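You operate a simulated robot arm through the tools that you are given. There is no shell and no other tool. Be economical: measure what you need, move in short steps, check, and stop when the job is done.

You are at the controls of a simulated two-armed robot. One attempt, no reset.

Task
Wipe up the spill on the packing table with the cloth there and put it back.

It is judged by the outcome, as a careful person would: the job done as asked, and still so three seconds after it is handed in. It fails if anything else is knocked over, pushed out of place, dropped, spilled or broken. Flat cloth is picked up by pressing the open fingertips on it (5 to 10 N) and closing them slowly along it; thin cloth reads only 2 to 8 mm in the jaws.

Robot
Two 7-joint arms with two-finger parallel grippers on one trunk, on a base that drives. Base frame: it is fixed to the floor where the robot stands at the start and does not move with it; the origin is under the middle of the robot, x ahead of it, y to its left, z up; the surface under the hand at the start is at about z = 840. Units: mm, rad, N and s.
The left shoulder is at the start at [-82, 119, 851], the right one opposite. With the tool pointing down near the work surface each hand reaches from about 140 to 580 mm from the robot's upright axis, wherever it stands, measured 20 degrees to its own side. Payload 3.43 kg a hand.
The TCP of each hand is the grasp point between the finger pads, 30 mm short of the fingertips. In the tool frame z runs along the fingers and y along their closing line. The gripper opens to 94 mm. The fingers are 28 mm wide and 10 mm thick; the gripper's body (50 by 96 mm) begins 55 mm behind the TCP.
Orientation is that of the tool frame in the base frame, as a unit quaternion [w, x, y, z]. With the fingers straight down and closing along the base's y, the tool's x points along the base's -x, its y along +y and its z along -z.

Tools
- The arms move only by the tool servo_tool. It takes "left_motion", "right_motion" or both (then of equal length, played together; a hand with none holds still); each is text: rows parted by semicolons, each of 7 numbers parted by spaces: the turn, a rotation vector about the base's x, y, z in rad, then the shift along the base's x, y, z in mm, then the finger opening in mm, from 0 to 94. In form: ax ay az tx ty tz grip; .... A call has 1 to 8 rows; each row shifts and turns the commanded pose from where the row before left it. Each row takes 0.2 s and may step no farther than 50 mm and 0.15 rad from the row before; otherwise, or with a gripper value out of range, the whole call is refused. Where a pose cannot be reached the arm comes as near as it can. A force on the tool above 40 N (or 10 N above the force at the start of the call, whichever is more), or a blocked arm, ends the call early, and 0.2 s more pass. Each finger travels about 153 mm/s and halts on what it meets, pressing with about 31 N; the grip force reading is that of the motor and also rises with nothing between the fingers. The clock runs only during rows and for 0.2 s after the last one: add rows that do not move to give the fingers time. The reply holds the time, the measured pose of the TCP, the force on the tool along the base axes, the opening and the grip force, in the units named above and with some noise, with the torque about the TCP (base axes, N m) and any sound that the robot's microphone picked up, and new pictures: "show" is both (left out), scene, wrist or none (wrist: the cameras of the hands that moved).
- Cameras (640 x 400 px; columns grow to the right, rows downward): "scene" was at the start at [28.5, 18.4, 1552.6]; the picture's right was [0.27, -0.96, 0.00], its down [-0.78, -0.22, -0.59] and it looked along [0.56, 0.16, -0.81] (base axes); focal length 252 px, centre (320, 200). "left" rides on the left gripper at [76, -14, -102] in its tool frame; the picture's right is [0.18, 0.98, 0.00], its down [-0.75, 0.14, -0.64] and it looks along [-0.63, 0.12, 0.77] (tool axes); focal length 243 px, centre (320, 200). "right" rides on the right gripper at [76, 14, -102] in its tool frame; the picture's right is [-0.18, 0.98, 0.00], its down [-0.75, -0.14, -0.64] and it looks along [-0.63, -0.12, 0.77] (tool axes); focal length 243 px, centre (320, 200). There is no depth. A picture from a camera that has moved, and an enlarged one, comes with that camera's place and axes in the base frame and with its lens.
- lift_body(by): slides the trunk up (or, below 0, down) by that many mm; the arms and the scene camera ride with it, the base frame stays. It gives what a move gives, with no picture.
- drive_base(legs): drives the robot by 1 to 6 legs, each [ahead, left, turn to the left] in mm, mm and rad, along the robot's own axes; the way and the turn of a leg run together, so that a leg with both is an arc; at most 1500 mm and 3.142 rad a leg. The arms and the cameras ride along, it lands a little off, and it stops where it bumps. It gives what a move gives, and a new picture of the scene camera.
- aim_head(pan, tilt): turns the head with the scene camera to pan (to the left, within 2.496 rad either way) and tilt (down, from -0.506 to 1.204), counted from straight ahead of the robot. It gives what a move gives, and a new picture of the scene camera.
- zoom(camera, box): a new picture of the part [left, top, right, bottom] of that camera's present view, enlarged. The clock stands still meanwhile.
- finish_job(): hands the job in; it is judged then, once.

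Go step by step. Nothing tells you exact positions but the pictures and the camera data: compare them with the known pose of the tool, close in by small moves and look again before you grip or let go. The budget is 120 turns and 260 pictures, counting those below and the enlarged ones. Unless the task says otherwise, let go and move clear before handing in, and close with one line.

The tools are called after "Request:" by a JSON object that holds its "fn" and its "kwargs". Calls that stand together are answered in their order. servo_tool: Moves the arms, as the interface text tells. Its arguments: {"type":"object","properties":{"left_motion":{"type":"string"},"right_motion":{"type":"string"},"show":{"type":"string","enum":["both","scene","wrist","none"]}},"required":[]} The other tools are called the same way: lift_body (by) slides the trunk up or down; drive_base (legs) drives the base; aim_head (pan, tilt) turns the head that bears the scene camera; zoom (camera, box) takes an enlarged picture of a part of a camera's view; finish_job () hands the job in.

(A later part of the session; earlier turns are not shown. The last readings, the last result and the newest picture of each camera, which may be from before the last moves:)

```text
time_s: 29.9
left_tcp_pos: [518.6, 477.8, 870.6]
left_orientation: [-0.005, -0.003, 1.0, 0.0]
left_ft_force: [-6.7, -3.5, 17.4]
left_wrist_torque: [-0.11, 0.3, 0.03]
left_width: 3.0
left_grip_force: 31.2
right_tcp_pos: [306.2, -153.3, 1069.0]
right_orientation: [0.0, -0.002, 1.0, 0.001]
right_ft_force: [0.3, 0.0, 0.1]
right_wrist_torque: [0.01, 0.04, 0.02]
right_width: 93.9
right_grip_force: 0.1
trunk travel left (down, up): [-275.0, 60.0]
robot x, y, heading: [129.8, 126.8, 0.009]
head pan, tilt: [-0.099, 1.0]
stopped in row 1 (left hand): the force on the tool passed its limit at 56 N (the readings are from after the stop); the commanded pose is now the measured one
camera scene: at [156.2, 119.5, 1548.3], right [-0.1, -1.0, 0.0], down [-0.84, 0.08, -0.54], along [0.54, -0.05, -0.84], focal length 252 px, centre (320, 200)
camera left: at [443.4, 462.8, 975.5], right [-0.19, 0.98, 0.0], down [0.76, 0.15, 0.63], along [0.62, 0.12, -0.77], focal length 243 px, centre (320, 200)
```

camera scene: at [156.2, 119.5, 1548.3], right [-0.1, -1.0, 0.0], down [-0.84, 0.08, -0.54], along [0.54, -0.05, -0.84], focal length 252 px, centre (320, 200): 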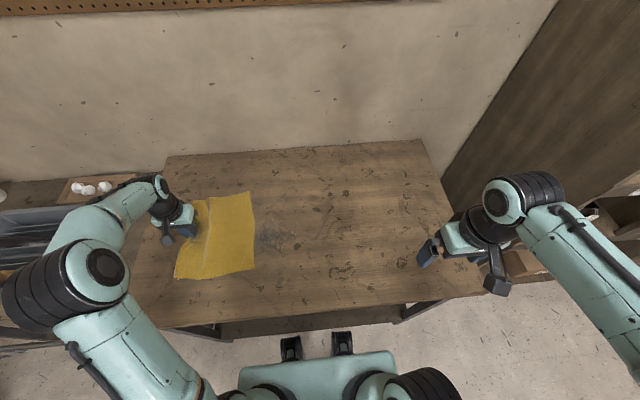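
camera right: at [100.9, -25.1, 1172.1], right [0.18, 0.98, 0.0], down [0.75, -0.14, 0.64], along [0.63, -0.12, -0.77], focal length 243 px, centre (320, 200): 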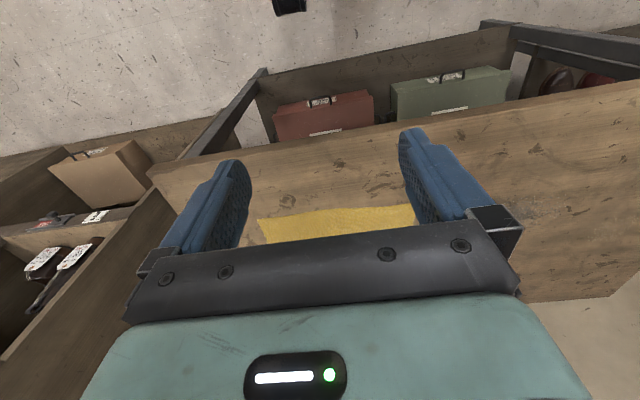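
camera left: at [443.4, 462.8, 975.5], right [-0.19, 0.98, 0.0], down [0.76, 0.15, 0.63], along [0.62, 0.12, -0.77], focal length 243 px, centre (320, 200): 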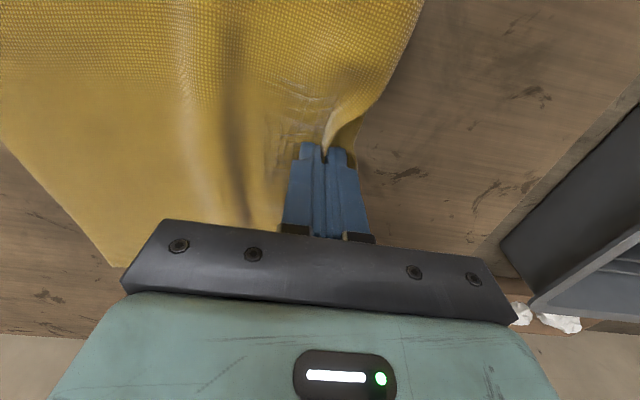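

The hand stopped on force but nothing moved out of place. I'll ease up a touch and finish the return sweep.

Request:
{"fn": "servo_tool", "kwargs": {"left_motion": "0 0 0 0 0 1 0; 0 0 0 40 -6 0 0; 0 0 0 40 -6 0 0; 0 0 0 -42 -8 0 0; 0 0 0 -42 -8 0 0; 0 0 0 42 -6 0 0; 0 0 0 42 -6 0 0; 0 0 0 -40 0 0 0", "show": "none"}}

Request:
{"fn": "servo_tool", "kwargs": {"left_motion": "0 0 0 0 0 30 0; 0 0 0 0 0 40 0; 0 0 0 0 -40 20 0; 0 0 0 0 -45 0 0; 0 0 0 0 -45 0 0; 0 0 0 0 -40 0 0; 0 0 0 0 0 0 0"}}

```text
time_s: 31.7
left_tcp_pos: [560.0, 436.5, 872.7]
left_orientation: [-0.002, -0.004, 1.0, 0.0]
left_ft_force: [6.9, 0.7, 17.3]
left_wrist_torque: [0.02, -0.15, 0.01]
left_width: 3.2
left_grip_force: 30.8
right_tcp_pos: [305.8, -154.0, 1070.4]
right_orientation: [0.002, -0.001, 1.0, 0.0]
right_ft_force: [-0.3, -1.1, 0.4]
right_wrist_torque: [0.0, -0.01, 0.01]
right_width: 93.7
right_grip_force: 0.1
trunk travel left (down, up): [-275.0, 60.0]
robot x, y, heading: [130.9, 128.8, 0.005]
head pan, tilt: [-0.099, 1.0]
```

```text
time_s: 33.3
left_tcp_pos: [560.4, 268.2, 962.5]
left_orientation: [-0.005, -0.003, 1.0, 0.001]
left_ft_force: [0.4, -0.4, -0.2]
left_wrist_torque: [0.02, 0.02, 0.04]
left_width: 3.1
left_grip_force: 30.5
right_tcp_pos: [307.3, -152.8, 1069.2]
right_orientation: [0.0, -0.002, 1.0, 0.0]
right_ft_force: [0.5, 0.6, 0.3]
right_wrist_torque: [-0.01, -0.04, -0.04]
right_width: 94.0
right_grip_force: 0.0
trunk travel left (down, up): [-275.0, 60.0]
robot x, y, heading: [127.0, 130.6, 0.002]
head pan, tilt: [-0.099, 1.0]
camera scene: at [157.7, 120.8, 1548.5], right [-0.1, -1.0, 0.0], down [-0.84, 0.08, -0.54], along [0.54, -0.05, -0.84], focal length 252 px, centre (320, 200)
camera left: at [484.6, 252.6, 1065.6], right [-0.19, 0.98, 0.0], down [0.76, 0.15, 0.63], along [0.62, 0.12, -0.77], focal length 243 px, centre (320, 200)
```

scene: 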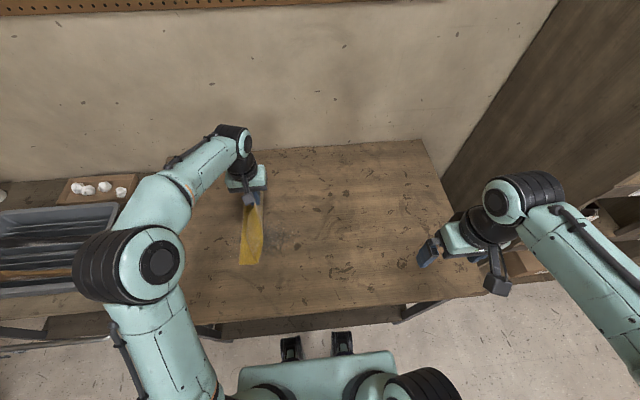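
left: 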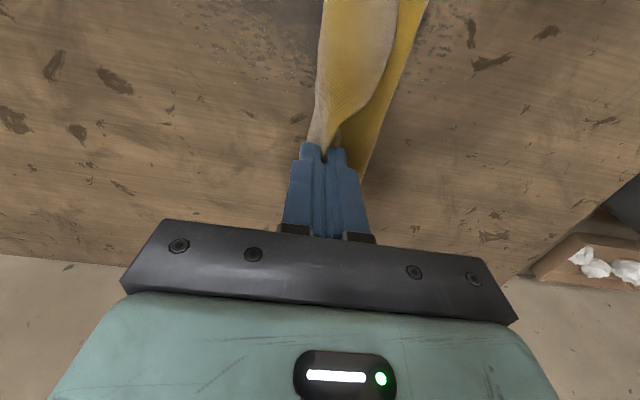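

The cloth is folded aside and the puddle area is uncovered. I'm zooming in to check it.

Request:
{"fn": "zoom", "kwargs": {"camera": "left", "box": [420, 40, 640, 240]}}

Request:
{"fn": "zoom", "kwargs": {"camera": "scene", "box": [150, 140, 290, 280]}}

```text
2.00 times, centred on (530, 140) of left
camera zoom: at [484.6, 252.6, 1065.6], right [-0.19, 0.98, 0.0], down [0.76, 0.15, 0.63], along [0.62, 0.12, -0.77], focal length 485 px, centre (-100, 320)
```

zoom: 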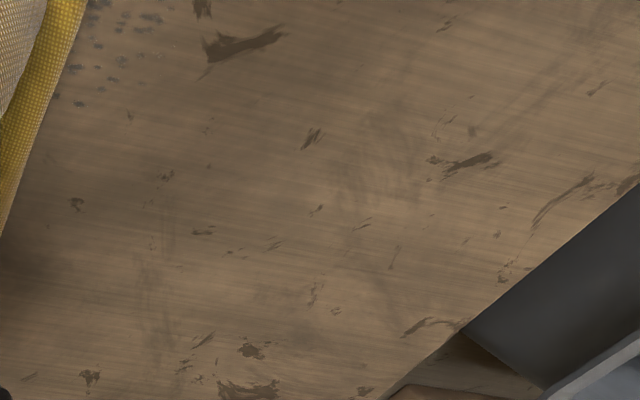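

```text
2.86 times, centred on (220, 210) of scene
camera zoom: at [157.7, 120.8, 1548.5], right [-0.1, -1.0, 0.0], down [-0.84, 0.08, -0.54], along [0.54, -0.05, -0.84], focal length 721 px, centre (606, 171)
```

zoom: 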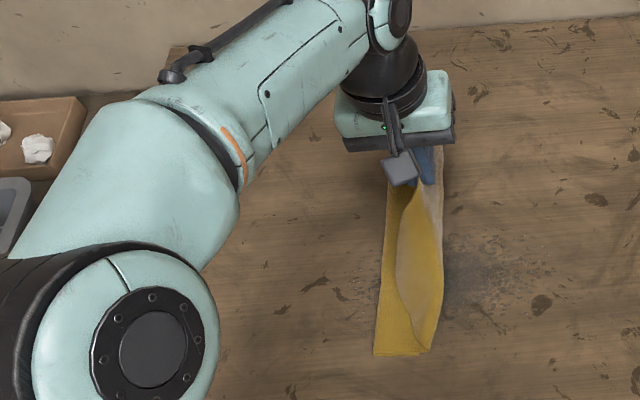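

The droplet rim is gone, so the puddle is wiped. I'll lay the cloth back out to the left, flat, before re-gripping its right edge.

Request:
{"fn": "servo_tool", "kwargs": {"left_motion": "0 0 0 0 40 -10 0; 0 0 0 0 45 -15 0; 0 0 0 0 45 -20 0; 0 0 0 0 40 -25 0; 0 0 0 0 35 -12 0; 0 0 0 0 20 0 0; 0 0 0 0 0 0 0"}}

```text
time_s: 34.9
left_tcp_pos: [561.4, 493.4, 879.3]
left_orientation: [-0.006, -0.003, 1.0, 0.001]
left_ft_force: [-0.7, -0.6, 0.3]
left_wrist_torque: [0.01, -0.03, 0.0]
left_width: 2.9
left_grip_force: 31.1
right_tcp_pos: [308.8, -152.4, 1069.8]
right_orientation: [0.0, -0.001, 1.0, 0.0]
right_ft_force: [-0.2, 0.8, -0.4]
right_wrist_torque: [0.0, 0.0, 0.01]
right_width: 94.1
right_grip_force: 0.1
trunk travel left (down, up): [-275.0, 60.0]
robot x, y, heading: [131.2, 130.8, 0.003]
head pan, tilt: [-0.099, 1.0]
camera scene: at [157.7, 120.0, 1548.5], right [-0.1, -1.0, 0.0], down [-0.84, 0.08, -0.54], along [0.54, -0.05, -0.84], focal length 252 px, centre (320, 200)
camera left: at [485.4, 478.4, 983.3], right [-0.19, 0.98, 0.0], down [0.76, 0.15, 0.63], along [0.62, 0.12, -0.77], focal length 243 px, centre (320, 200)
```

scene: 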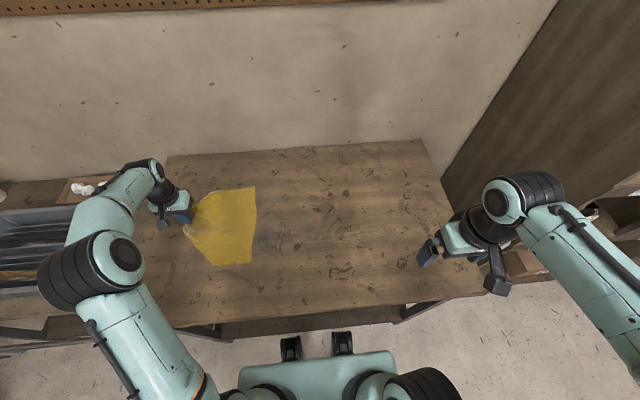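
left: 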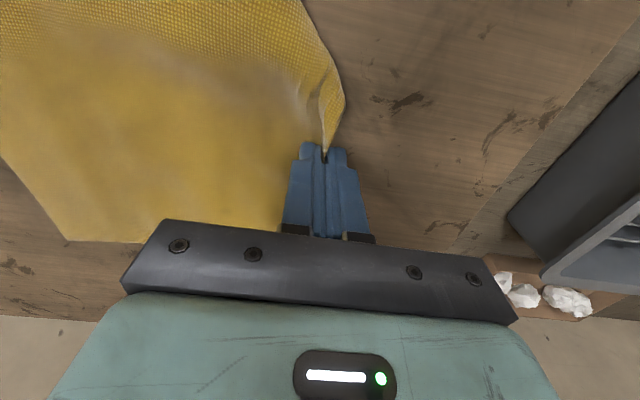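

It's laid out, though the left strip looks folded at the corners. I'll release and look.

Request:
{"fn": "servo_tool", "kwargs": {"left_motion": "0 0 0 0 0 -5 0; 0 0 0 0 0 0 20; 0 0 0 0 0 0 40; 0 0 0 0 0 10 40; 0 0 0 0 0 40 60; 0 0 0 0 0 45 94; 0 0 0 -40 0 30 94; 0 0 0 -40 0 0 94"}}

Request:
{"fn": "zoom", "kwargs": {"camera": "scene", "box": [150, 150, 290, 290]}}

```text
time_s: 36.7
left_tcp_pos: [480.5, 494.5, 999.7]
left_orientation: [-0.007, -0.004, 1.0, 0.001]
left_ft_force: [-0.2, -0.1, 0.5]
left_wrist_torque: [-0.01, 0.01, -0.02]
left_width: 93.8
left_grip_force: 0.0
right_tcp_pos: [307.8, -152.2, 1070.3]
right_orientation: [0.0, -0.001, 1.0, 0.001]
right_ft_force: [0.7, 0.0, 0.2]
right_wrist_torque: [-0.03, 0.03, 0.0]
right_width: 93.9
right_grip_force: 0.0
trunk travel left (down, up): [-275.0, 60.0]
robot x, y, heading: [132.5, 131.4, -0.001]
head pan, tilt: [-0.099, 1.0]
camera scene: at [156.9, 120.2, 1548.5], right [-0.1, -1.0, 0.0], down [-0.84, 0.08, -0.54], along [0.54, -0.05, -0.84], focal length 252 px, centre (320, 200)
camera left: at [404.6, 478.8, 1103.7], right [-0.19, 0.98, 0.0], down [0.76, 0.15, 0.63], along [0.62, 0.12, -0.77], focal length 243 px, centre (320, 200)
```

scene: 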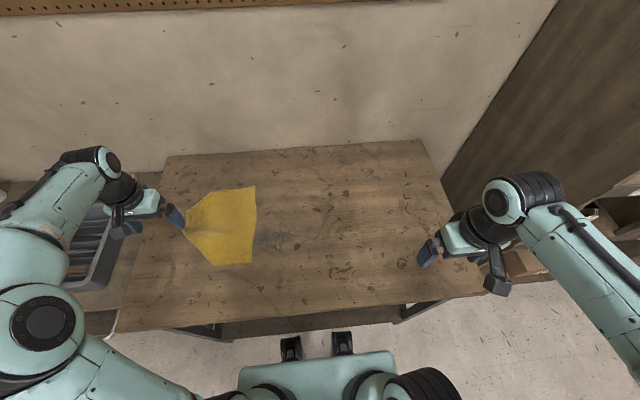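
left: 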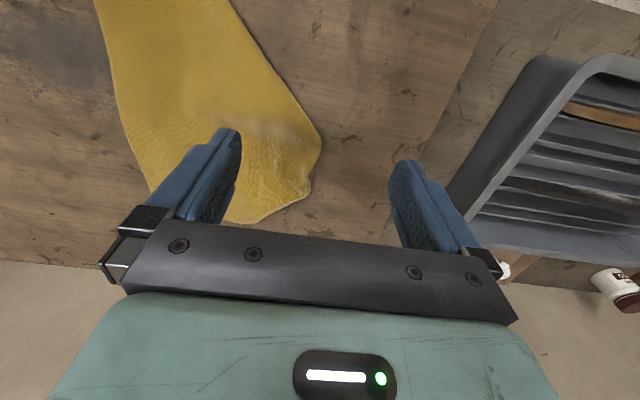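

```text
2.86 times, centred on (220, 220) of scene
camera zoom: at [156.9, 120.2, 1548.5], right [-0.1, -1.0, 0.0], down [-0.84, 0.08, -0.54], along [0.54, -0.05, -0.84], focal length 721 px, centre (606, 143)
```

zoom: 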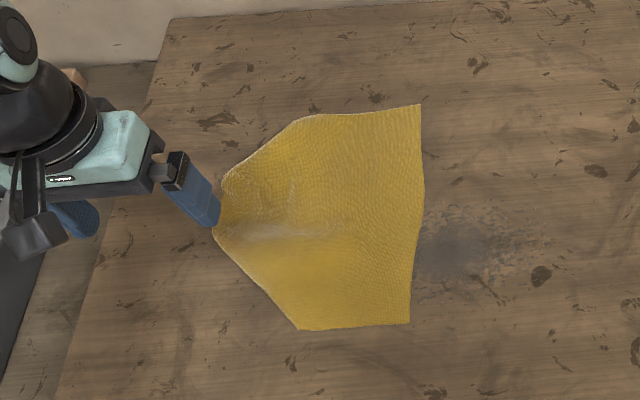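

The right edge is straight at y≈297, but the left corners are tucked under; dragging the cloth right by its right edge should unroll them. I'll park the left hand and shift the base so the right hand covers the whole pull.

Request:
{"fn": "servo_tool", "kwargs": {"left_motion": "0 0 0 -20 0 40 94; 0 0 0 -30 0 30 94; 0 0 0 -40 0 20 94; 0 0 0 -40 0 10 94; 0 0 0 -40 0 0 94", "show": "none"}}

Request:
{"fn": "drive_base", "kwargs": {"legs": [[0, 50, 0]]}}

```text
time_s: 37.9
left_tcp_pos: [307.0, 494.6, 1097.6]
left_orientation: [-0.006, -0.003, 1.0, 0.001]
left_ft_force: [0.4, 1.2, -0.2]
left_wrist_torque: [-0.01, 0.02, -0.02]
left_width: 94.1
left_grip_force: 0.0
right_tcp_pos: [306.4, -154.7, 1070.1]
right_orientation: [-0.001, -0.001, 1.0, 0.0]
right_ft_force: [-0.5, 0.1, 0.2]
right_wrist_torque: [-0.01, 0.01, -0.01]
right_width: 93.9
right_grip_force: 0.0
trunk travel left (down, up): [-275.0, 60.0]
robot x, y, heading: [132.8, 129.0, 0.003]
head pan, tilt: [-0.099, 1.0]
```

```text
time_s: 39.0
left_tcp_pos: [307.9, 543.5, 1098.3]
left_orientation: [-0.006, -0.002, 1.0, 0.001]
left_ft_force: [-0.1, -0.1, 0.4]
left_wrist_torque: [-0.01, -0.01, 0.01]
left_width: 94.1
left_grip_force: 0.1
right_tcp_pos: [307.4, -103.9, 1070.6]
right_orientation: [-0.001, -0.001, 1.0, 0.001]
right_ft_force: [0.2, 0.7, 0.0]
right_wrist_torque: [-0.01, 0.02, -0.03]
right_width: 94.1
right_grip_force: 0.1
trunk travel left (down, up): [-275.0, 60.0]
robot x, y, heading: [128.9, 176.7, 0.0]
head pan, tilt: [-0.099, 1.0]
camera scene: at [157.6, 169.6, 1548.5], right [-0.1, -1.0, 0.0], down [-0.84, 0.08, -0.54], along [0.54, -0.05, -0.84], focal length 252 px, centre (320, 200)
```

scene: 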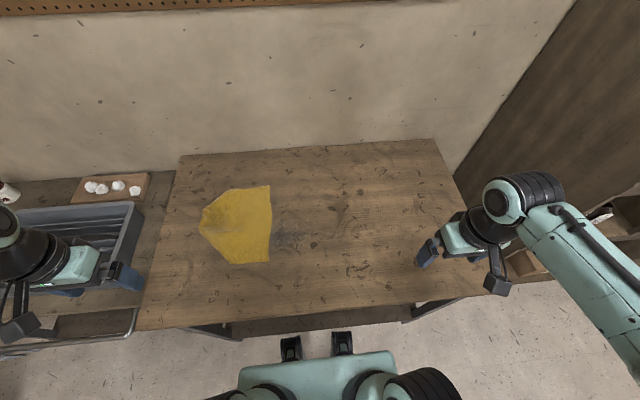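

Request:
{"fn": "servo_tool", "kwargs": {"right_motion": "0 0 0 25 38 -8 94; 0 0 0 25 38 -8 94; 0 0 0 25 38 -8 94; 0 0 0 25 38 -8 94; 0 0 0 25 38 -8 94; 0 0 0 25 38 -8 94; 0 0 0 25 38 -8 94; 0 0 0 25 38 -8 94", "show": "none"}}

Request:
{"fn": "servo_tool", "kwargs": {"right_motion": "0 0 0 12 34 -20 70; 0 0 0 12 34 -20 70; 0 0 0 12 34 -20 70; 0 0 0 10 28 -20 70; 0 0 0 0 0 0 70"}}

```text
time_s: 40.9
left_tcp_pos: [308.1, 545.1, 1096.4]
left_orientation: [-0.006, -0.004, 1.0, 0.001]
left_ft_force: [0.1, 0.3, 0.2]
left_wrist_torque: [-0.02, 0.01, -0.03]
left_width: 94.0
left_grip_force: 0.1
right_tcp_pos: [508.1, 201.6, 1005.6]
right_orientation: [0.0, -0.001, 1.0, 0.0]
right_ft_force: [0.2, 0.3, -0.4]
right_wrist_torque: [-0.01, 0.04, -0.02]
right_width: 94.3
right_grip_force: 0.2
trunk travel left (down, up): [-275.0, 60.0]
robot x, y, heading: [126.9, 179.2, 0.002]
head pan, tilt: [-0.099, 1.0]
```

```text
time_s: 42.0
left_tcp_pos: [309.0, 543.1, 1097.9]
left_orientation: [-0.006, -0.004, 1.0, 0.001]
left_ft_force: [-0.1, -0.8, -0.2]
left_wrist_torque: [0.0, 0.0, 0.02]
left_width: 94.0
left_grip_force: 0.1
right_tcp_pos: [553.7, 330.1, 928.3]
right_orientation: [0.0, 0.0, 1.0, -0.001]
right_ft_force: [-0.7, -0.2, -0.2]
right_wrist_torque: [0.01, 0.04, -0.03]
right_width: 70.0
right_grip_force: 0.1
trunk travel left (down, up): [-275.0, 60.0]
robot x, y, heading: [131.4, 178.7, 0.0]
head pan, tilt: [-0.099, 1.0]
camera scene: at [157.3, 168.7, 1548.6], right [-0.1, -1.0, 0.0], down [-0.84, 0.08, -0.54], along [0.54, -0.05, -0.84], focal length 252 px, centre (320, 200)
camera right: at [476.7, 344.6, 1028.0], right [0.18, 0.98, 0.0], down [0.75, -0.14, 0.64], along [0.63, -0.12, -0.77], focal length 243 px, centre (320, 200)
```

scene: 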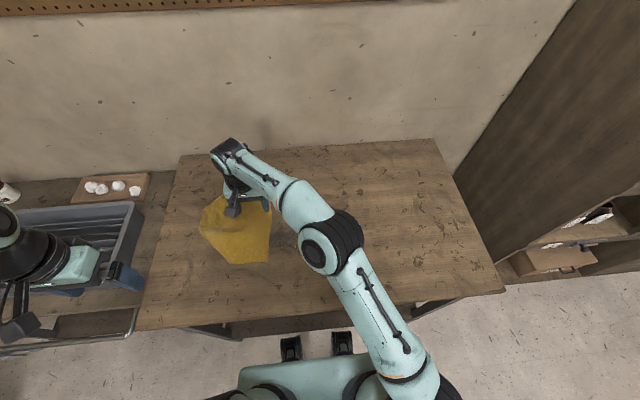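
right: 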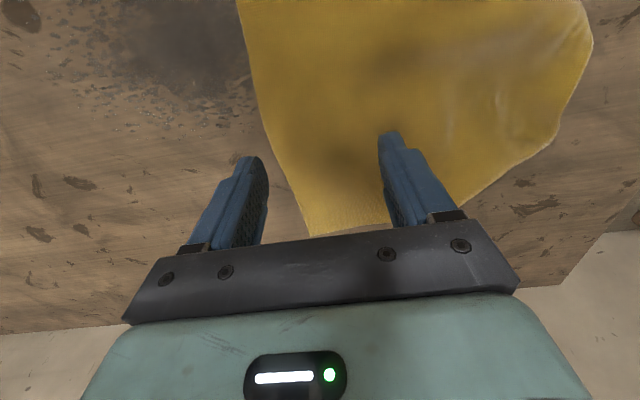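

The right edge at this x is y≈288. I'll set y≈341 and lower onto the cloth.

Request:
{"fn": "servo_tool", "kwargs": {"right_motion": "0 0 0 0 11 -10 70; 0 0 0 0 0 -30 70; 0 0 0 0 0 -12 70; 0 0 0 0 0 -3 70; 0 0 0 0 0 0 70", "show": "wrist"}}

```text
time_s: 43.2
left_tcp_pos: [307.3, 542.7, 1097.5]
left_orientation: [-0.007, -0.003, 1.0, 0.001]
left_ft_force: [-0.3, 0.2, -0.4]
left_wrist_torque: [0.02, -0.01, 0.02]
left_width: 93.9
left_grip_force: 0.0
right_tcp_pos: [552.9, 342.0, 870.7]
right_orientation: [0.0, -0.001, 1.0, 0.0]
right_ft_force: [0.8, -0.1, 0.8]
right_wrist_torque: [-0.07, 0.02, 0.0]
right_width: 70.1
right_grip_force: 0.1
trunk travel left (down, up): [-275.0, 60.0]
robot x, y, heading: [131.8, 178.4, 0.002]
head pan, tilt: [-0.099, 1.0]
camera right: at [477.2, 355.7, 972.5], right [0.18, 0.98, 0.0], down [0.75, -0.14, 0.64], along [0.63, -0.12, -0.77], focal length 243 px, centre (320, 200)
```

right: 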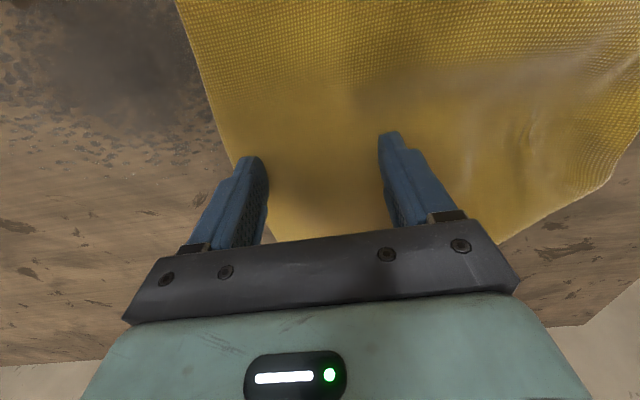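

Request:
{"fn": "servo_tool", "kwargs": {"right_motion": "0 0 0 0 8 2 70; 0 0 0 0 0 -2 70; 0 0 0 0 0 -1.2 70; 0 0 0 0 0 0 70", "show": "none"}}

```text
time_s: 44.2
left_tcp_pos: [307.9, 542.9, 1096.8]
left_orientation: [-0.006, -0.004, 1.0, 0.001]
left_ft_force: [-0.1, 0.2, 0.1]
left_wrist_torque: [0.03, 0.01, 0.03]
left_width: 94.1
left_grip_force: 0.0
right_tcp_pos: [554.6, 349.9, 871.3]
right_orientation: [0.001, 0.0, 1.0, 0.001]
right_ft_force: [0.4, 0.0, 6.4]
right_wrist_torque: [-0.17, -0.01, 0.04]
right_width: 70.0
right_grip_force: 0.0
trunk travel left (down, up): [-275.0, 60.0]
robot x, y, heading: [133.2, 181.1, 0.001]
head pan, tilt: [-0.099, 1.0]
```

The pressure is a good 6 N. I'm closing slowly.

Request:
{"fn": "servo_tool", "kwargs": {"right_motion": "0 0 0 0 0 0 60; 0 0 0 0 0 0 50; 0 0 0 0 0 -0.5 40; 0 0 0 0 0 -0.5 30; 0 0 0 0 0 0 20; 0 0 0 0 0 0 10; 0 0 0 0 0 0 0; 0 0 0 0 0 0 0", "show": "wrist"}}

```text
time_s: 46.0
left_tcp_pos: [306.3, 542.6, 1098.3]
left_orientation: [-0.005, -0.003, 1.0, 0.001]
left_ft_force: [-0.5, 0.0, 0.4]
left_wrist_torque: [0.01, 0.04, 0.03]
left_width: 93.8
left_grip_force: 0.1
right_tcp_pos: [553.5, 349.6, 871.9]
right_orientation: [0.002, -0.001, 1.0, 0.002]
right_ft_force: [1.1, -1.6, 27.3]
right_wrist_torque: [-0.12, 0.01, 0.02]
right_width: 3.1
right_grip_force: 31.0
trunk travel left (down, up): [-275.0, 60.0]
robot x, y, heading: [132.2, 179.2, 0.004]
head pan, tilt: [-0.099, 1.0]
camera right: at [476.7, 362.7, 971.7], right [0.18, 0.98, 0.0], down [0.75, -0.14, 0.64], along [0.63, -0.11, -0.76], focal length 243 px, centre (320, 200)
```

right: 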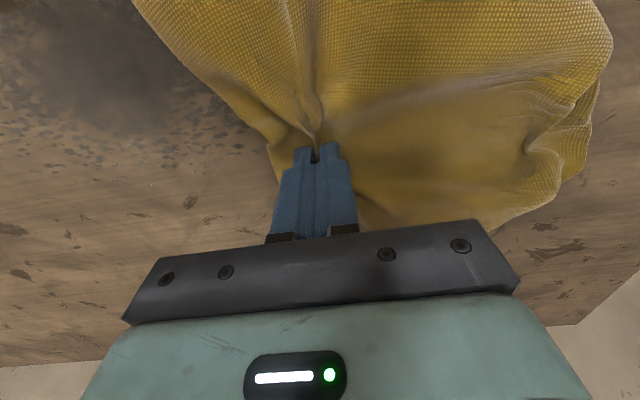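

Gripped. I'll pull it right, passing once under pressure across the dark mark to see whether it's a real stain.

Request:
{"fn": "servo_tool", "kwargs": {"right_motion": "0 0 0 0 0 1 0; 0 0 0 -20 -25 0 0; 0 0 0 -20 -25 0 0; 0 0 0 -20 -25 0 0; 0 0 0 0 -25 0 0; 0 0 0 0 -25 0 0; 0 0 0 20 -25 0 0; 0 0 0 20 -25 0 0"}}

```text
time_s: 47.9
left_tcp_pos: [307.3, 544.0, 1097.5]
left_orientation: [-0.006, -0.003, 1.0, 0.001]
left_ft_force: [0.5, -0.2, -0.6]
left_wrist_torque: [0.0, -0.01, 0.0]
left_width: 93.9
left_grip_force: 0.1
right_tcp_pos: [532.5, 172.1, 870.9]
right_orientation: [0.001, -0.002, 1.0, 0.0]
right_ft_force: [-1.5, 1.9, 13.3]
right_wrist_torque: [0.04, 0.03, -0.01]
right_width: 3.0
right_grip_force: 30.7
trunk travel left (down, up): [-275.0, 60.0]
robot x, y, heading: [127.7, 179.9, 0.004]
head pan, tilt: [-0.099, 1.0]
camera scene: at [156.5, 169.2, 1548.6], right [-0.1, -1.0, 0.0], down [-0.84, 0.08, -0.54], along [0.54, -0.05, -0.84], focal length 252 px, centre (320, 200)
camera right: at [456.1, 186.9, 971.9], right [0.18, 0.98, 0.0], down [0.75, -0.14, 0.64], along [0.63, -0.12, -0.77], focal length 243 px, centre (320, 200)
```

scene: 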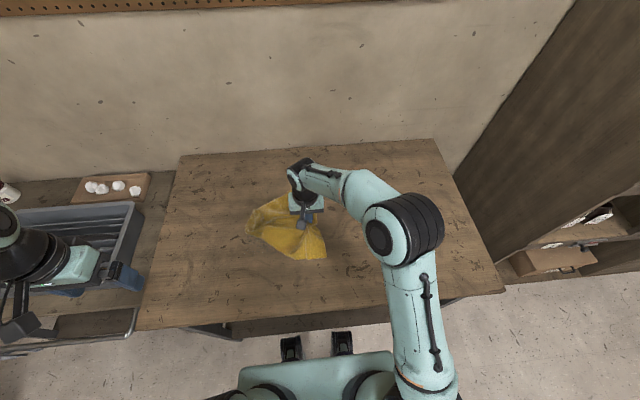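
right: 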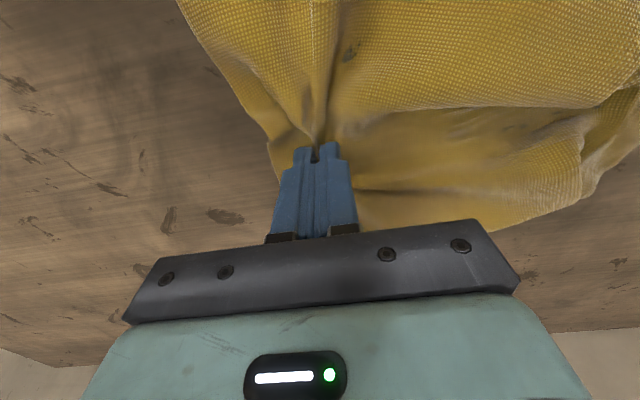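

Request:
{"fn": "servo_tool", "kwargs": {"right_motion": "0 0 0 10 -30 5 0; 0 0 0 10 -40 0 0; 0 0 0 0 -45 0 0; 0 0 0 0 -45 0 0; 0 0 0 0 -45 0 0; 0 0 0 0 -45 0 0; 0 0 0 0 -45 0 0; 0 0 0 0 -40 0 0"}}

Request:
{"fn": "zoom", "kwargs": {"camera": "scene", "box": [160, 140, 460, 300]}}

```text
time_s: 49.6
left_tcp_pos: [307.8, 543.2, 1097.1]
left_orientation: [-0.007, -0.003, 1.0, 0.001]
left_ft_force: [0.0, -0.3, 0.0]
left_wrist_torque: [-0.01, 0.04, 0.0]
left_width: 94.4
left_grip_force: 0.1
right_tcp_pos: [555.3, -161.9, 873.8]
right_orientation: [-0.001, -0.002, 1.0, 0.001]
right_ft_force: [-0.1, 0.1, 0.2]
right_wrist_torque: [0.0, 0.01, 0.0]
right_width: 3.1
right_grip_force: 31.0
trunk travel left (down, up): [-275.0, 60.0]
robot x, y, heading: [127.5, 174.0, 0.004]
head pan, tilt: [-0.099, 1.0]
camera scene: at [157.5, 168.7, 1548.5], right [-0.1, -1.0, 0.0], down [-0.84, 0.08, -0.54], along [0.54, -0.05, -0.84], focal length 252 px, centre (320, 200)
camera right: at [478.1, -148.2, 974.4], right [0.18, 0.98, 0.0], down [0.75, -0.14, 0.64], along [0.63, -0.12, -0.77], focal length 243 px, centre (320, 200)
```

scene: 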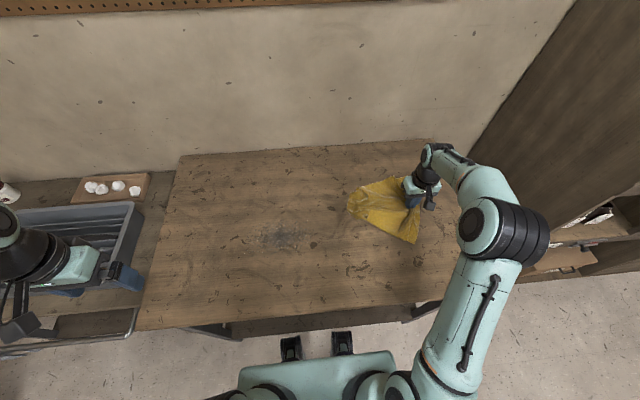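
right: 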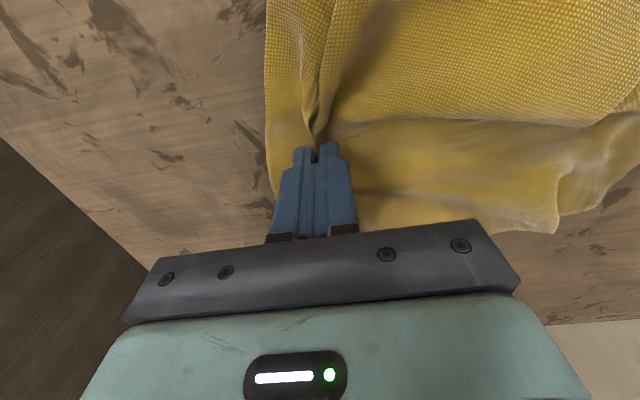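

```text
2.13 times, centred on (310, 220) of scene
camera zoom: at [157.5, 168.7, 1548.5], right [-0.1, -1.0, 0.0], down [-0.84, 0.08, -0.54], along [0.54, -0.05, -0.84], focal length 538 px, centre (341, 157)
```

zoom: 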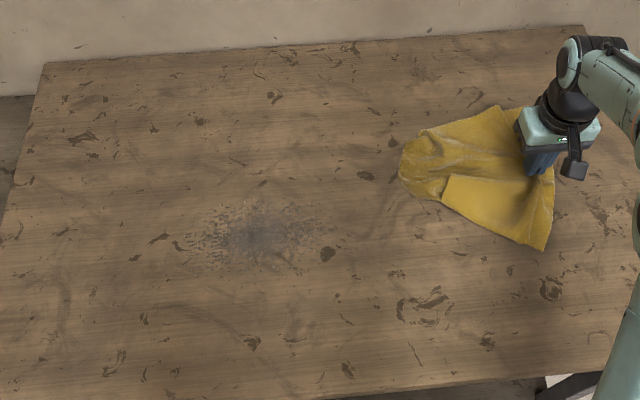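

The puddle is gone and the dark mark is unchanged (a stain). The cloth's far end is still folded, so I'll release and look closely before straightening.

Request:
{"fn": "servo_tool", "kwargs": {"right_motion": "0 0 0 0 0 0 15; 0 0 0 0 0 0 40; 0 0 0 0 0 15 40; 0 0 0 0 0 45 60; 0 0 0 -10 10 45 94; 0 0 0 -40 10 20 94; 0 0 0 -40 0 20 94; 0 0 0 -40 0 20 94", "show": "scene"}}

Request:
{"fn": "zoom", "kwargs": {"camera": "scene", "box": [330, 150, 450, 270]}}

Request:
{"fn": "zoom", "kwargs": {"camera": "right", "box": [200, 0, 640, 280]}}

```text
time_s: 51.5
left_tcp_pos: [307.4, 544.6, 1097.3]
left_orientation: [-0.005, -0.004, 1.0, 0.0]
left_ft_force: [-0.1, 0.1, -0.8]
left_wrist_torque: [0.02, 0.02, 0.01]
left_width: 94.0
left_grip_force: 0.0
right_tcp_pos: [421.5, -140.8, 1045.1]
right_orientation: [0.001, -0.001, 1.0, 0.0]
right_ft_force: [-0.1, -0.3, 0.0]
right_wrist_torque: [0.0, 0.01, -0.03]
right_width: 93.8
right_grip_force: 0.1
trunk travel left (down, up): [-275.0, 60.0]
robot x, y, heading: [128.0, 180.2, 0.006]
head pan, tilt: [-0.099, 1.0]
camera scene: at [156.0, 169.5, 1548.5], right [-0.1, -1.0, 0.0], down [-0.84, 0.08, -0.54], along [0.54, -0.05, -0.84], focal length 252 px, centre (320, 200)
```

scene: 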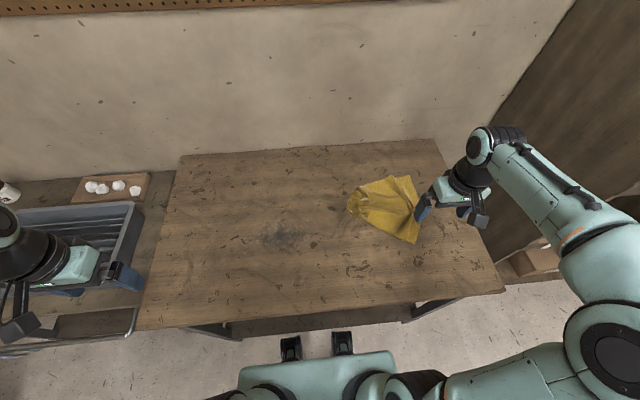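

```text
3.33 times, centred on (390, 210) of scene
camera zoom: at [156.0, 169.5, 1548.5], right [-0.1, -1.0, 0.0], down [-0.84, 0.08, -0.54], along [0.54, -0.05, -0.84], focal length 841 px, centre (87, 167)
```

zoom: 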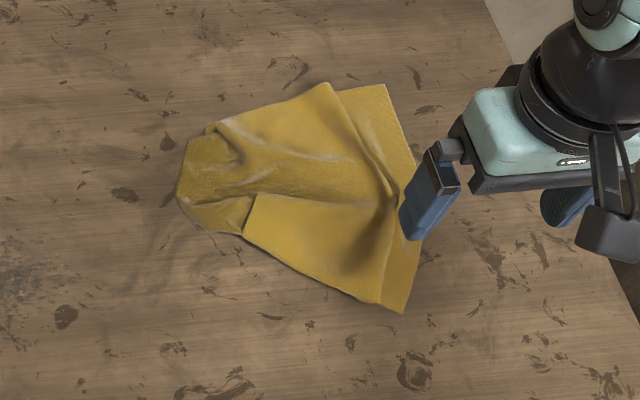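

```text
1.43 times, centred on (420, 140) of right
camera zoom: at [344.2, -126.5, 1144.7], right [0.18, 0.98, 0.0], down [0.75, -0.14, 0.64], along [0.63, -0.12, -0.77], focal length 347 px, centre (177, 286)
```

zoom: 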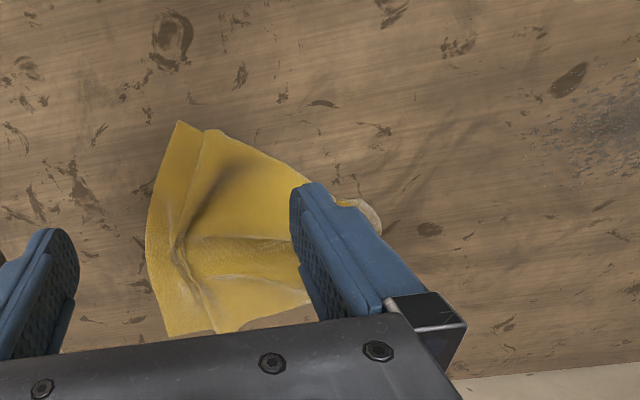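

The left end is pleated and tucked. To straighten it I want both hands on the cloth's near edge, so I'll recentre the base in front of it, pulling the right hand in first to clear the cabinet.

Request:
{"fn": "servo_tool", "kwargs": {"right_motion": "0 0 0 -30 30 10 94; 0 0 0 -30 30 10 94; 0 0 0 -30 30 10 94; 0 0 0 -20 30 10 94", "left_motion": "0 0 0 0 0 0 94; 0 0 0 0 0 0 94; 0 0 0 0 0 0 94; 0 0 0 0 0 0 94", "show": "none"}}

Request:
{"fn": "drive_base", "kwargs": {"legs": [[0, -200, 0]]}}

```text
time_s: 52.5
left_tcp_pos: [308.8, 544.5, 1098.0]
left_orientation: [-0.006, -0.003, 1.0, 0.0]
left_ft_force: [-0.3, 0.4, 0.2]
left_wrist_torque: [-0.04, -0.02, -0.02]
left_width: 94.2
left_grip_force: 0.1
right_tcp_pos: [312.9, -21.4, 1082.8]
right_orientation: [0.001, 0.0, 1.0, 0.0]
right_ft_force: [-0.1, 0.6, -0.1]
right_wrist_torque: [0.0, 0.0, 0.0]
right_width: 94.0
right_grip_force: 0.1
trunk travel left (down, up): [-275.0, 60.0]
robot x, y, heading: [129.1, 179.7, 0.001]
head pan, tilt: [-0.099, 1.0]
```

```text
time_s: 54.8
left_tcp_pos: [308.8, 344.9, 1097.8]
left_orientation: [-0.007, -0.003, 1.0, 0.001]
left_ft_force: [-0.4, -0.4, -0.3]
left_wrist_torque: [-0.02, -0.01, 0.0]
left_width: 93.9
left_grip_force: 0.1
right_tcp_pos: [314.4, -220.3, 1083.4]
right_orientation: [0.001, 0.0, 1.0, -0.001]
right_ft_force: [-0.1, -0.4, 0.2]
right_wrist_torque: [-0.01, -0.04, -0.03]
right_width: 93.8
right_grip_force: 0.1
trunk travel left (down, up): [-275.0, 60.0]
robot x, y, heading: [131.3, -21.1, 0.002]
head pan, tilt: [-0.099, 1.0]
camera scene: at [158.1, -29.5, 1548.5], right [-0.1, -1.0, 0.0], down [-0.84, 0.08, -0.54], along [0.54, -0.05, -0.84], focal length 252 px, centre (320, 200)
```

scene: 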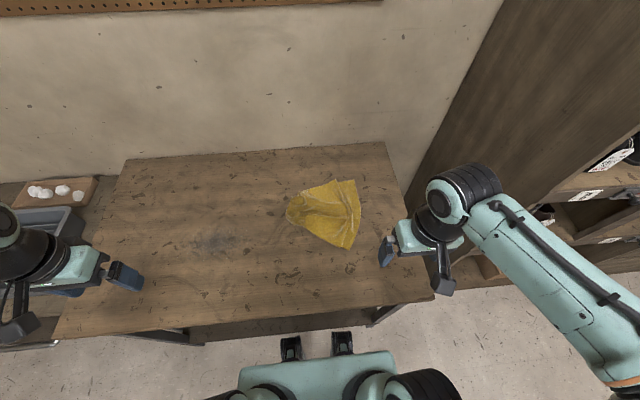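

Request:
{"fn": "zoom", "kwargs": {"camera": "scene", "box": [275, 165, 375, 260]}}

Request:
{"fn": "zoom", "kwargs": {"camera": "right", "box": [300, 0, 640, 240]}}

```text
4.21 times, centred on (325, 212) of scene
camera zoom: at [158.1, -29.5, 1548.5], right [-0.1, -1.0, 0.0], down [-0.84, 0.08, -0.54], along [0.54, -0.05, -0.84], focal length 1063 px, centre (299, 147)
```

zoom: 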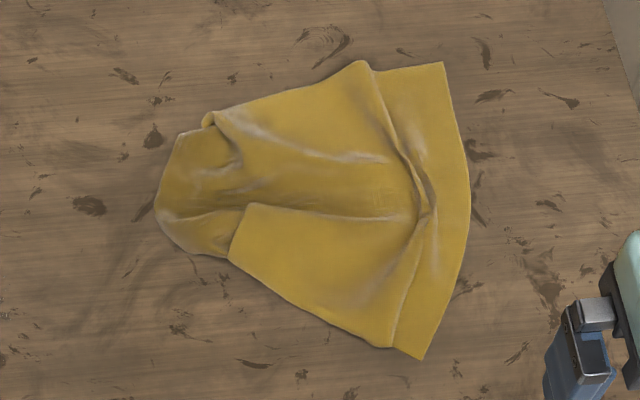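

```text
1.67 times, centred on (470, 120) of right
camera zoom: at [237.2, -206.0, 1183.8], right [0.18, 0.98, 0.0], down [0.75, -0.14, 0.64], along [0.63, -0.12, -0.77], focal length 404 px, centre (70, 333)
```

zoom: 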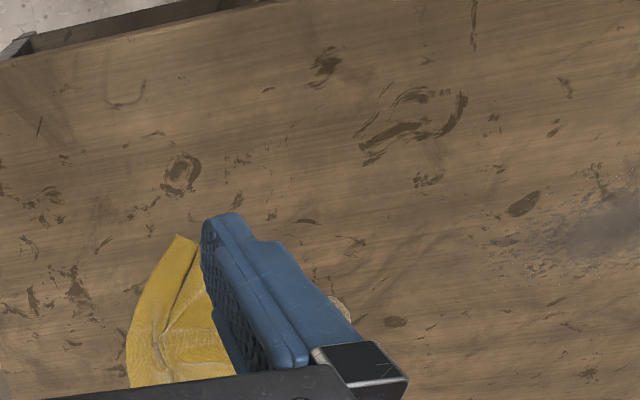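

The right edge is intact with the pinch ridge near [550, -160]. I'll regrip there with the right hand, lift the cloth clear so the tucks fall out, and re-lay it.

Request:
{"fn": "servo_tool", "kwargs": {"right_motion": "0 0 0 40 10 -10 94; 0 0 0 40 10 -20 94; 0 0 0 40 10 -20 80; 0 0 0 40 10 -20 60; 0 0 0 40 15 -20 60; 0 0 0 38 15 -20 60; 0 0 0 0 0 -40 60; 0 0 0 0 0 -40 60"}}

```text
time_s: 56.6
left_tcp_pos: [309.9, 345.7, 1098.5]
left_orientation: [-0.006, -0.004, 1.0, 0.0]
left_ft_force: [-0.2, -0.9, -0.1]
left_wrist_torque: [0.01, 0.03, 0.0]
left_width: 94.1
left_grip_force: 0.0
right_tcp_pos: [552.5, -149.2, 893.9]
right_orientation: [0.001, -0.001, 1.0, 0.0]
right_ft_force: [0.0, -0.8, 0.4]
right_wrist_torque: [-0.01, -0.02, 0.04]
right_width: 60.2
right_grip_force: 0.0
trunk travel left (down, up): [-275.0, 60.0]
robot x, y, heading: [132.2, -20.8, 0.002]
head pan, tilt: [-0.099, 1.0]
camera scene: at [158.8, -29.1, 1548.6], right [-0.1, -1.0, 0.0], down [-0.84, 0.08, -0.54], along [0.54, -0.05, -0.84], focal length 252 px, centre (320, 200)
camera right: at [476.0, -136.5, 994.6], right [0.18, 0.98, 0.0], down [0.75, -0.14, 0.64], along [0.63, -0.12, -0.77], focal length 243 px, centre (320, 200)
```

scene: 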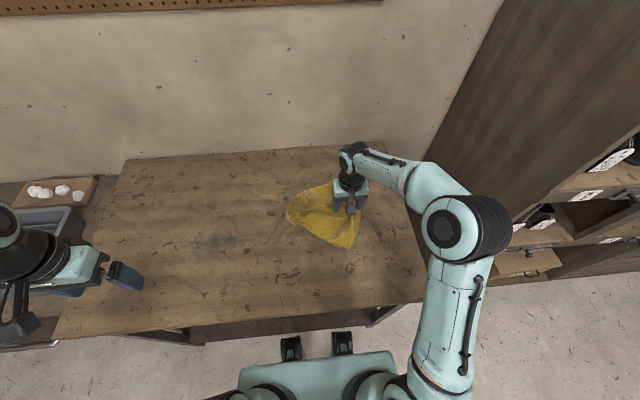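
right: 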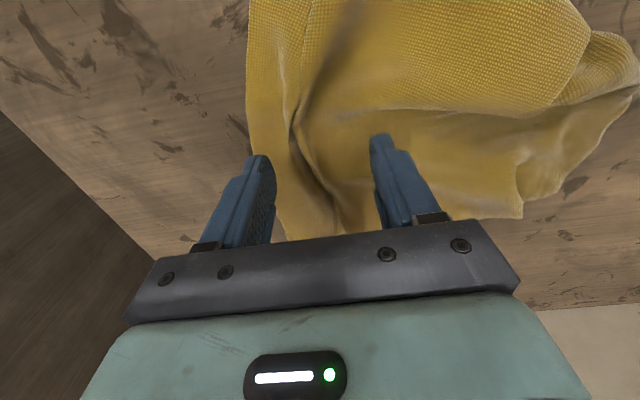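

The right forearm comes in from the side, so there is room for two hands: the right hand near the far end of this edge and the left near its near end, to lift it like a curtain. Moving both into place.

Request:
{"fn": "servo_tool", "kwargs": {"right_motion": "0 0 0 0 0 30 60; 0 0 0 32 -6 0 60; 0 0 0 32 -5 0 60; 0 0 0 32 -5 0 60; 0 0 0 0 0 -20 60; 0 0 0 0 0 -10 60; 0 0 0 0 0 0 60; 0 0 0 0 0 0 60", "left_motion": "0 0 0 10 -48 0 94; 0 0 0 10 -48 0 94; 0 0 0 10 -48 0 94; 0 0 0 10 -48 0 94; 0 0 0 10 -48 0 94; 0 0 0 10 -48 0 94; 0 0 0 10 -48 0 94; 0 0 0 10 -40 -20 60"}}

```text
time_s: 58.4
left_tcp_pos: [391.2, -33.0, 1078.0]
left_orientation: [-0.006, -0.003, 1.0, 0.0]
left_ft_force: [-0.3, 1.4, 0.6]
left_wrist_torque: [0.02, 0.0, 0.01]
left_width: 60.0
left_grip_force: 0.1
right_tcp_pos: [649.8, -166.3, 891.4]
right_orientation: [0.0, -0.001, 1.0, 0.0]
right_ft_force: [0.4, -0.6, 1.4]
right_wrist_torque: [-0.03, -0.01, -0.02]
right_width: 59.8
right_grip_force: 0.1
trunk travel left (down, up): [-275.0, 60.0]
robot x, y, heading: [132.9, -17.7, 0.001]
head pan, tilt: [-0.099, 1.0]
camera scene: at [158.7, -30.2, 1548.5], right [-0.1, -1.0, 0.0], down [-0.84, 0.08, -0.54], along [0.54, -0.05, -0.84], focal length 252 px, centre (320, 200)
camera right: at [572.9, -152.2, 993.2], right [0.18, 0.98, 0.0], down [0.75, -0.14, 0.64], along [0.63, -0.12, -0.77], focal length 243 px, centre (320, 200)
camera left: at [316.9, -48.4, 1182.5], right [-0.19, 0.98, 0.0], down [0.76, 0.15, 0.63], along [0.62, 0.12, -0.77], focal length 243 px, centre (320, 200)
```

scene: 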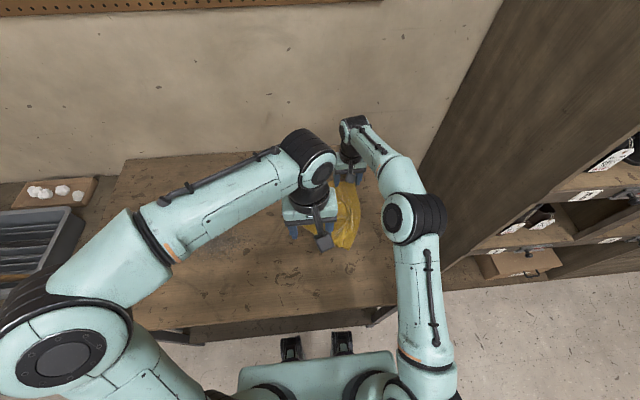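
right: 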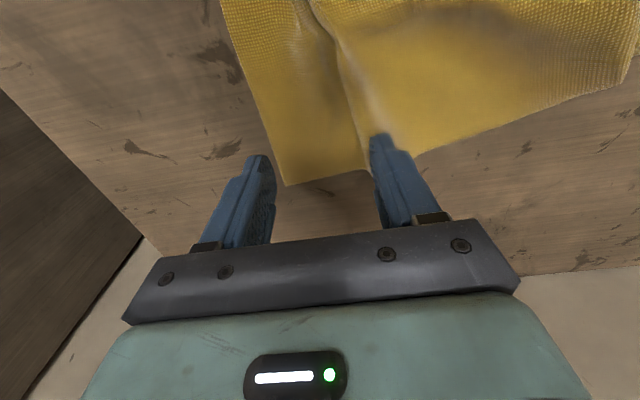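
left: 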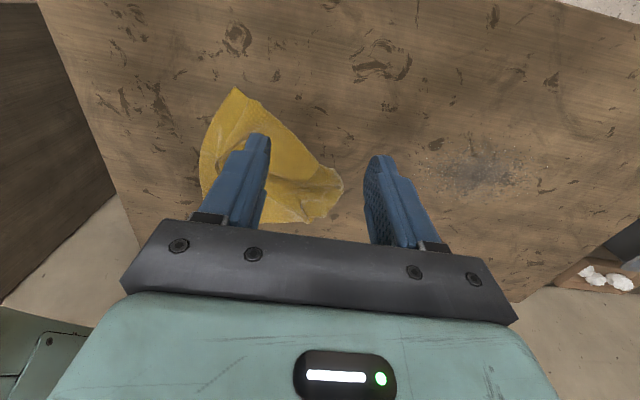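

Request:
{"fn": "servo_tool", "kwargs": {"left_motion": "0 0 0 15 -25 -10 60; 0 0 0 20 -30 -20 60; 0 0 0 15 -20 -35 60; 0 0 0 15 -14 -40 60; 0 0 0 0 0 -40 60; 0 0 0 0 0 -40 60; 0 0 0 0 0 0 60", "right_motion": "0 0 0 -13 -3 0 60; 0 0 0 0 0 -10 60; 0 0 0 0 0 -6 60; 0 0 0 0 0 0 60; 0 0 0 0 0 0 60; 0 0 0 0 0 0 60; 0 0 0 0 0 0 60"}}

```text
time_s: 60.0
left_tcp_pos: [453.5, -121.4, 894.2]
left_orientation: [-0.006, -0.004, 1.0, 0.0]
left_ft_force: [-0.1, -0.1, 0.6]
left_wrist_torque: [0.01, -0.02, -0.02]
left_width: 60.0
left_grip_force: 0.0
right_tcp_pos: [634.4, -168.4, 876.2]
right_orientation: [-0.001, -0.001, 1.0, 0.0]
right_ft_force: [0.0, 0.0, -0.3]
right_wrist_torque: [0.02, 0.01, -0.02]
right_width: 60.2
right_grip_force: 0.0
trunk travel left (down, up): [-275.0, 60.0]
robot x, y, heading: [129.5, -20.8, 0.003]
head pan, tilt: [-0.099, 1.0]
camera scene: at [157.9, -29.0, 1548.6], right [-0.1, -1.0, 0.0], down [-0.84, 0.08, -0.54], along [0.54, -0.05, -0.84], focal length 252 px, centre (320, 200)
camera right: at [558.9, -154.1, 977.3], right [0.18, 0.98, 0.0], down [0.75, -0.14, 0.64], along [0.63, -0.12, -0.77], focal length 243 px, centre (320, 200)
camera left: at [378.0, -136.2, 997.1], right [-0.19, 0.98, 0.0], down [0.76, 0.15, 0.63], along [0.62, 0.12, -0.77], focal length 243 px, centre (320, 200)
```

scene: 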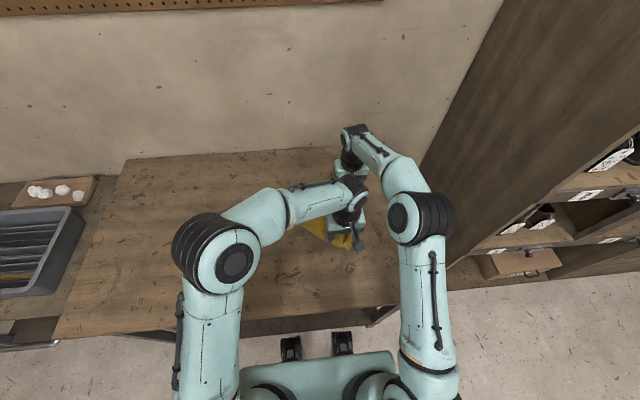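
right: 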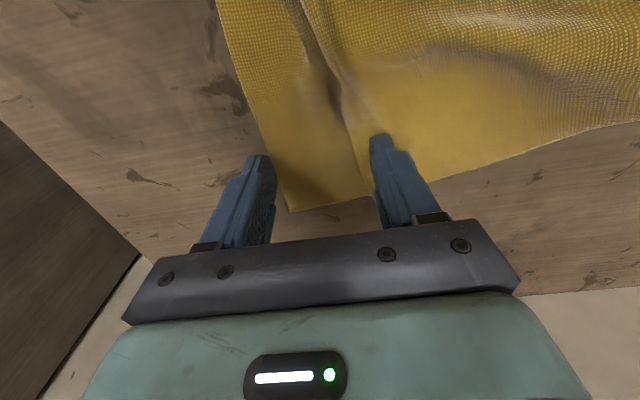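
left: 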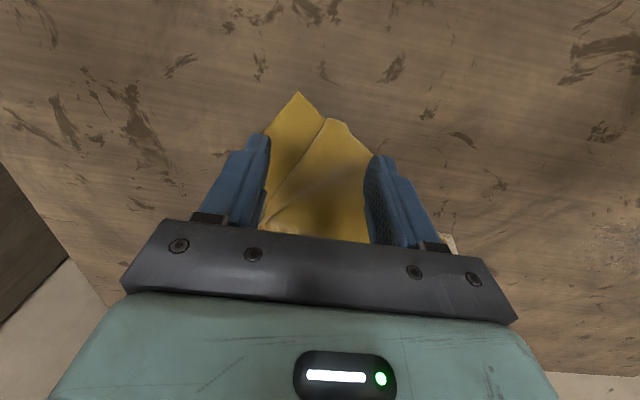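

Request:
{"fn": "servo_tool", "kwargs": {"left_motion": "0 0 0 0 0 -10 42; 0 0 0 0 0 -8 42; 0 0 0 0 0 -3 42; 0 0 0 0 0 0 42", "right_motion": "0 0 0 0 2 0 54; 0 0 0 0 0 -3 54; 0 0 0 0 0 -2 54; 0 0 0 0 0 0 54", "show": "wrist"}}

```text
time_s: 61.0
left_tcp_pos: [454.3, -121.5, 872.3]
left_orientation: [-0.006, -0.003, 1.0, 0.0]
left_ft_force: [-0.7, -0.2, 2.1]
left_wrist_torque: [0.05, -0.02, -0.02]
left_width: 42.3
left_grip_force: 0.4
right_tcp_pos: [634.1, -166.4, 871.6]
right_orientation: [0.0, 0.0, 1.0, -0.001]
right_ft_force: [0.4, 1.2, -0.1]
right_wrist_torque: [0.01, 0.0, 0.01]
right_width: 53.9
right_grip_force: 0.1
trunk travel left (down, up): [-275.0, 60.0]
robot x, y, heading: [130.5, -19.4, -0.0]
head pan, tilt: [-0.099, 1.0]
camera right: at [558.4, -152.6, 972.7], right [0.18, 0.98, 0.0], down [0.75, -0.14, 0.64], along [0.63, -0.12, -0.77], focal length 243 px, centre (320, 200)
camera left: at [378.3, -136.3, 977.0], right [-0.19, 0.98, 0.0], down [0.76, 0.15, 0.63], along [0.62, 0.12, -0.77], focal length 243 px, centre (320, 200)
```

right: 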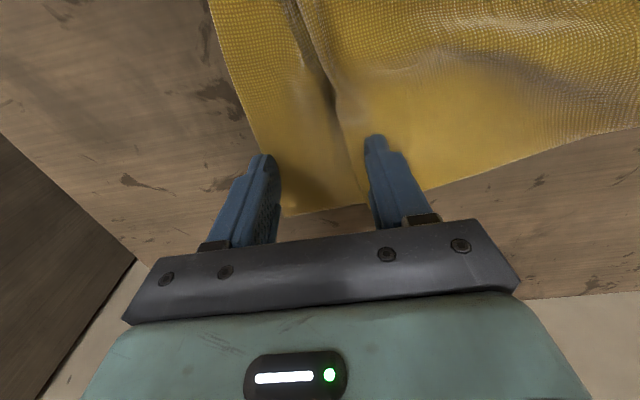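
left: 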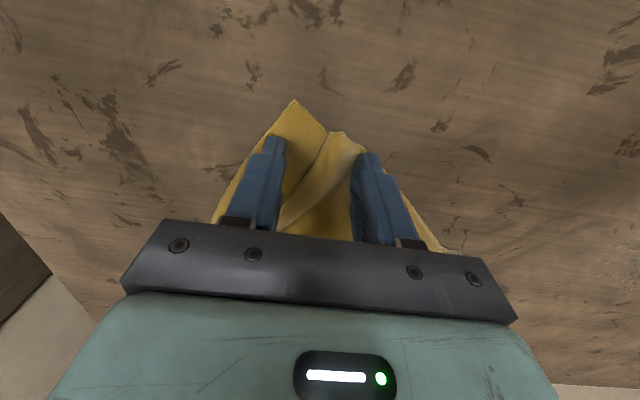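

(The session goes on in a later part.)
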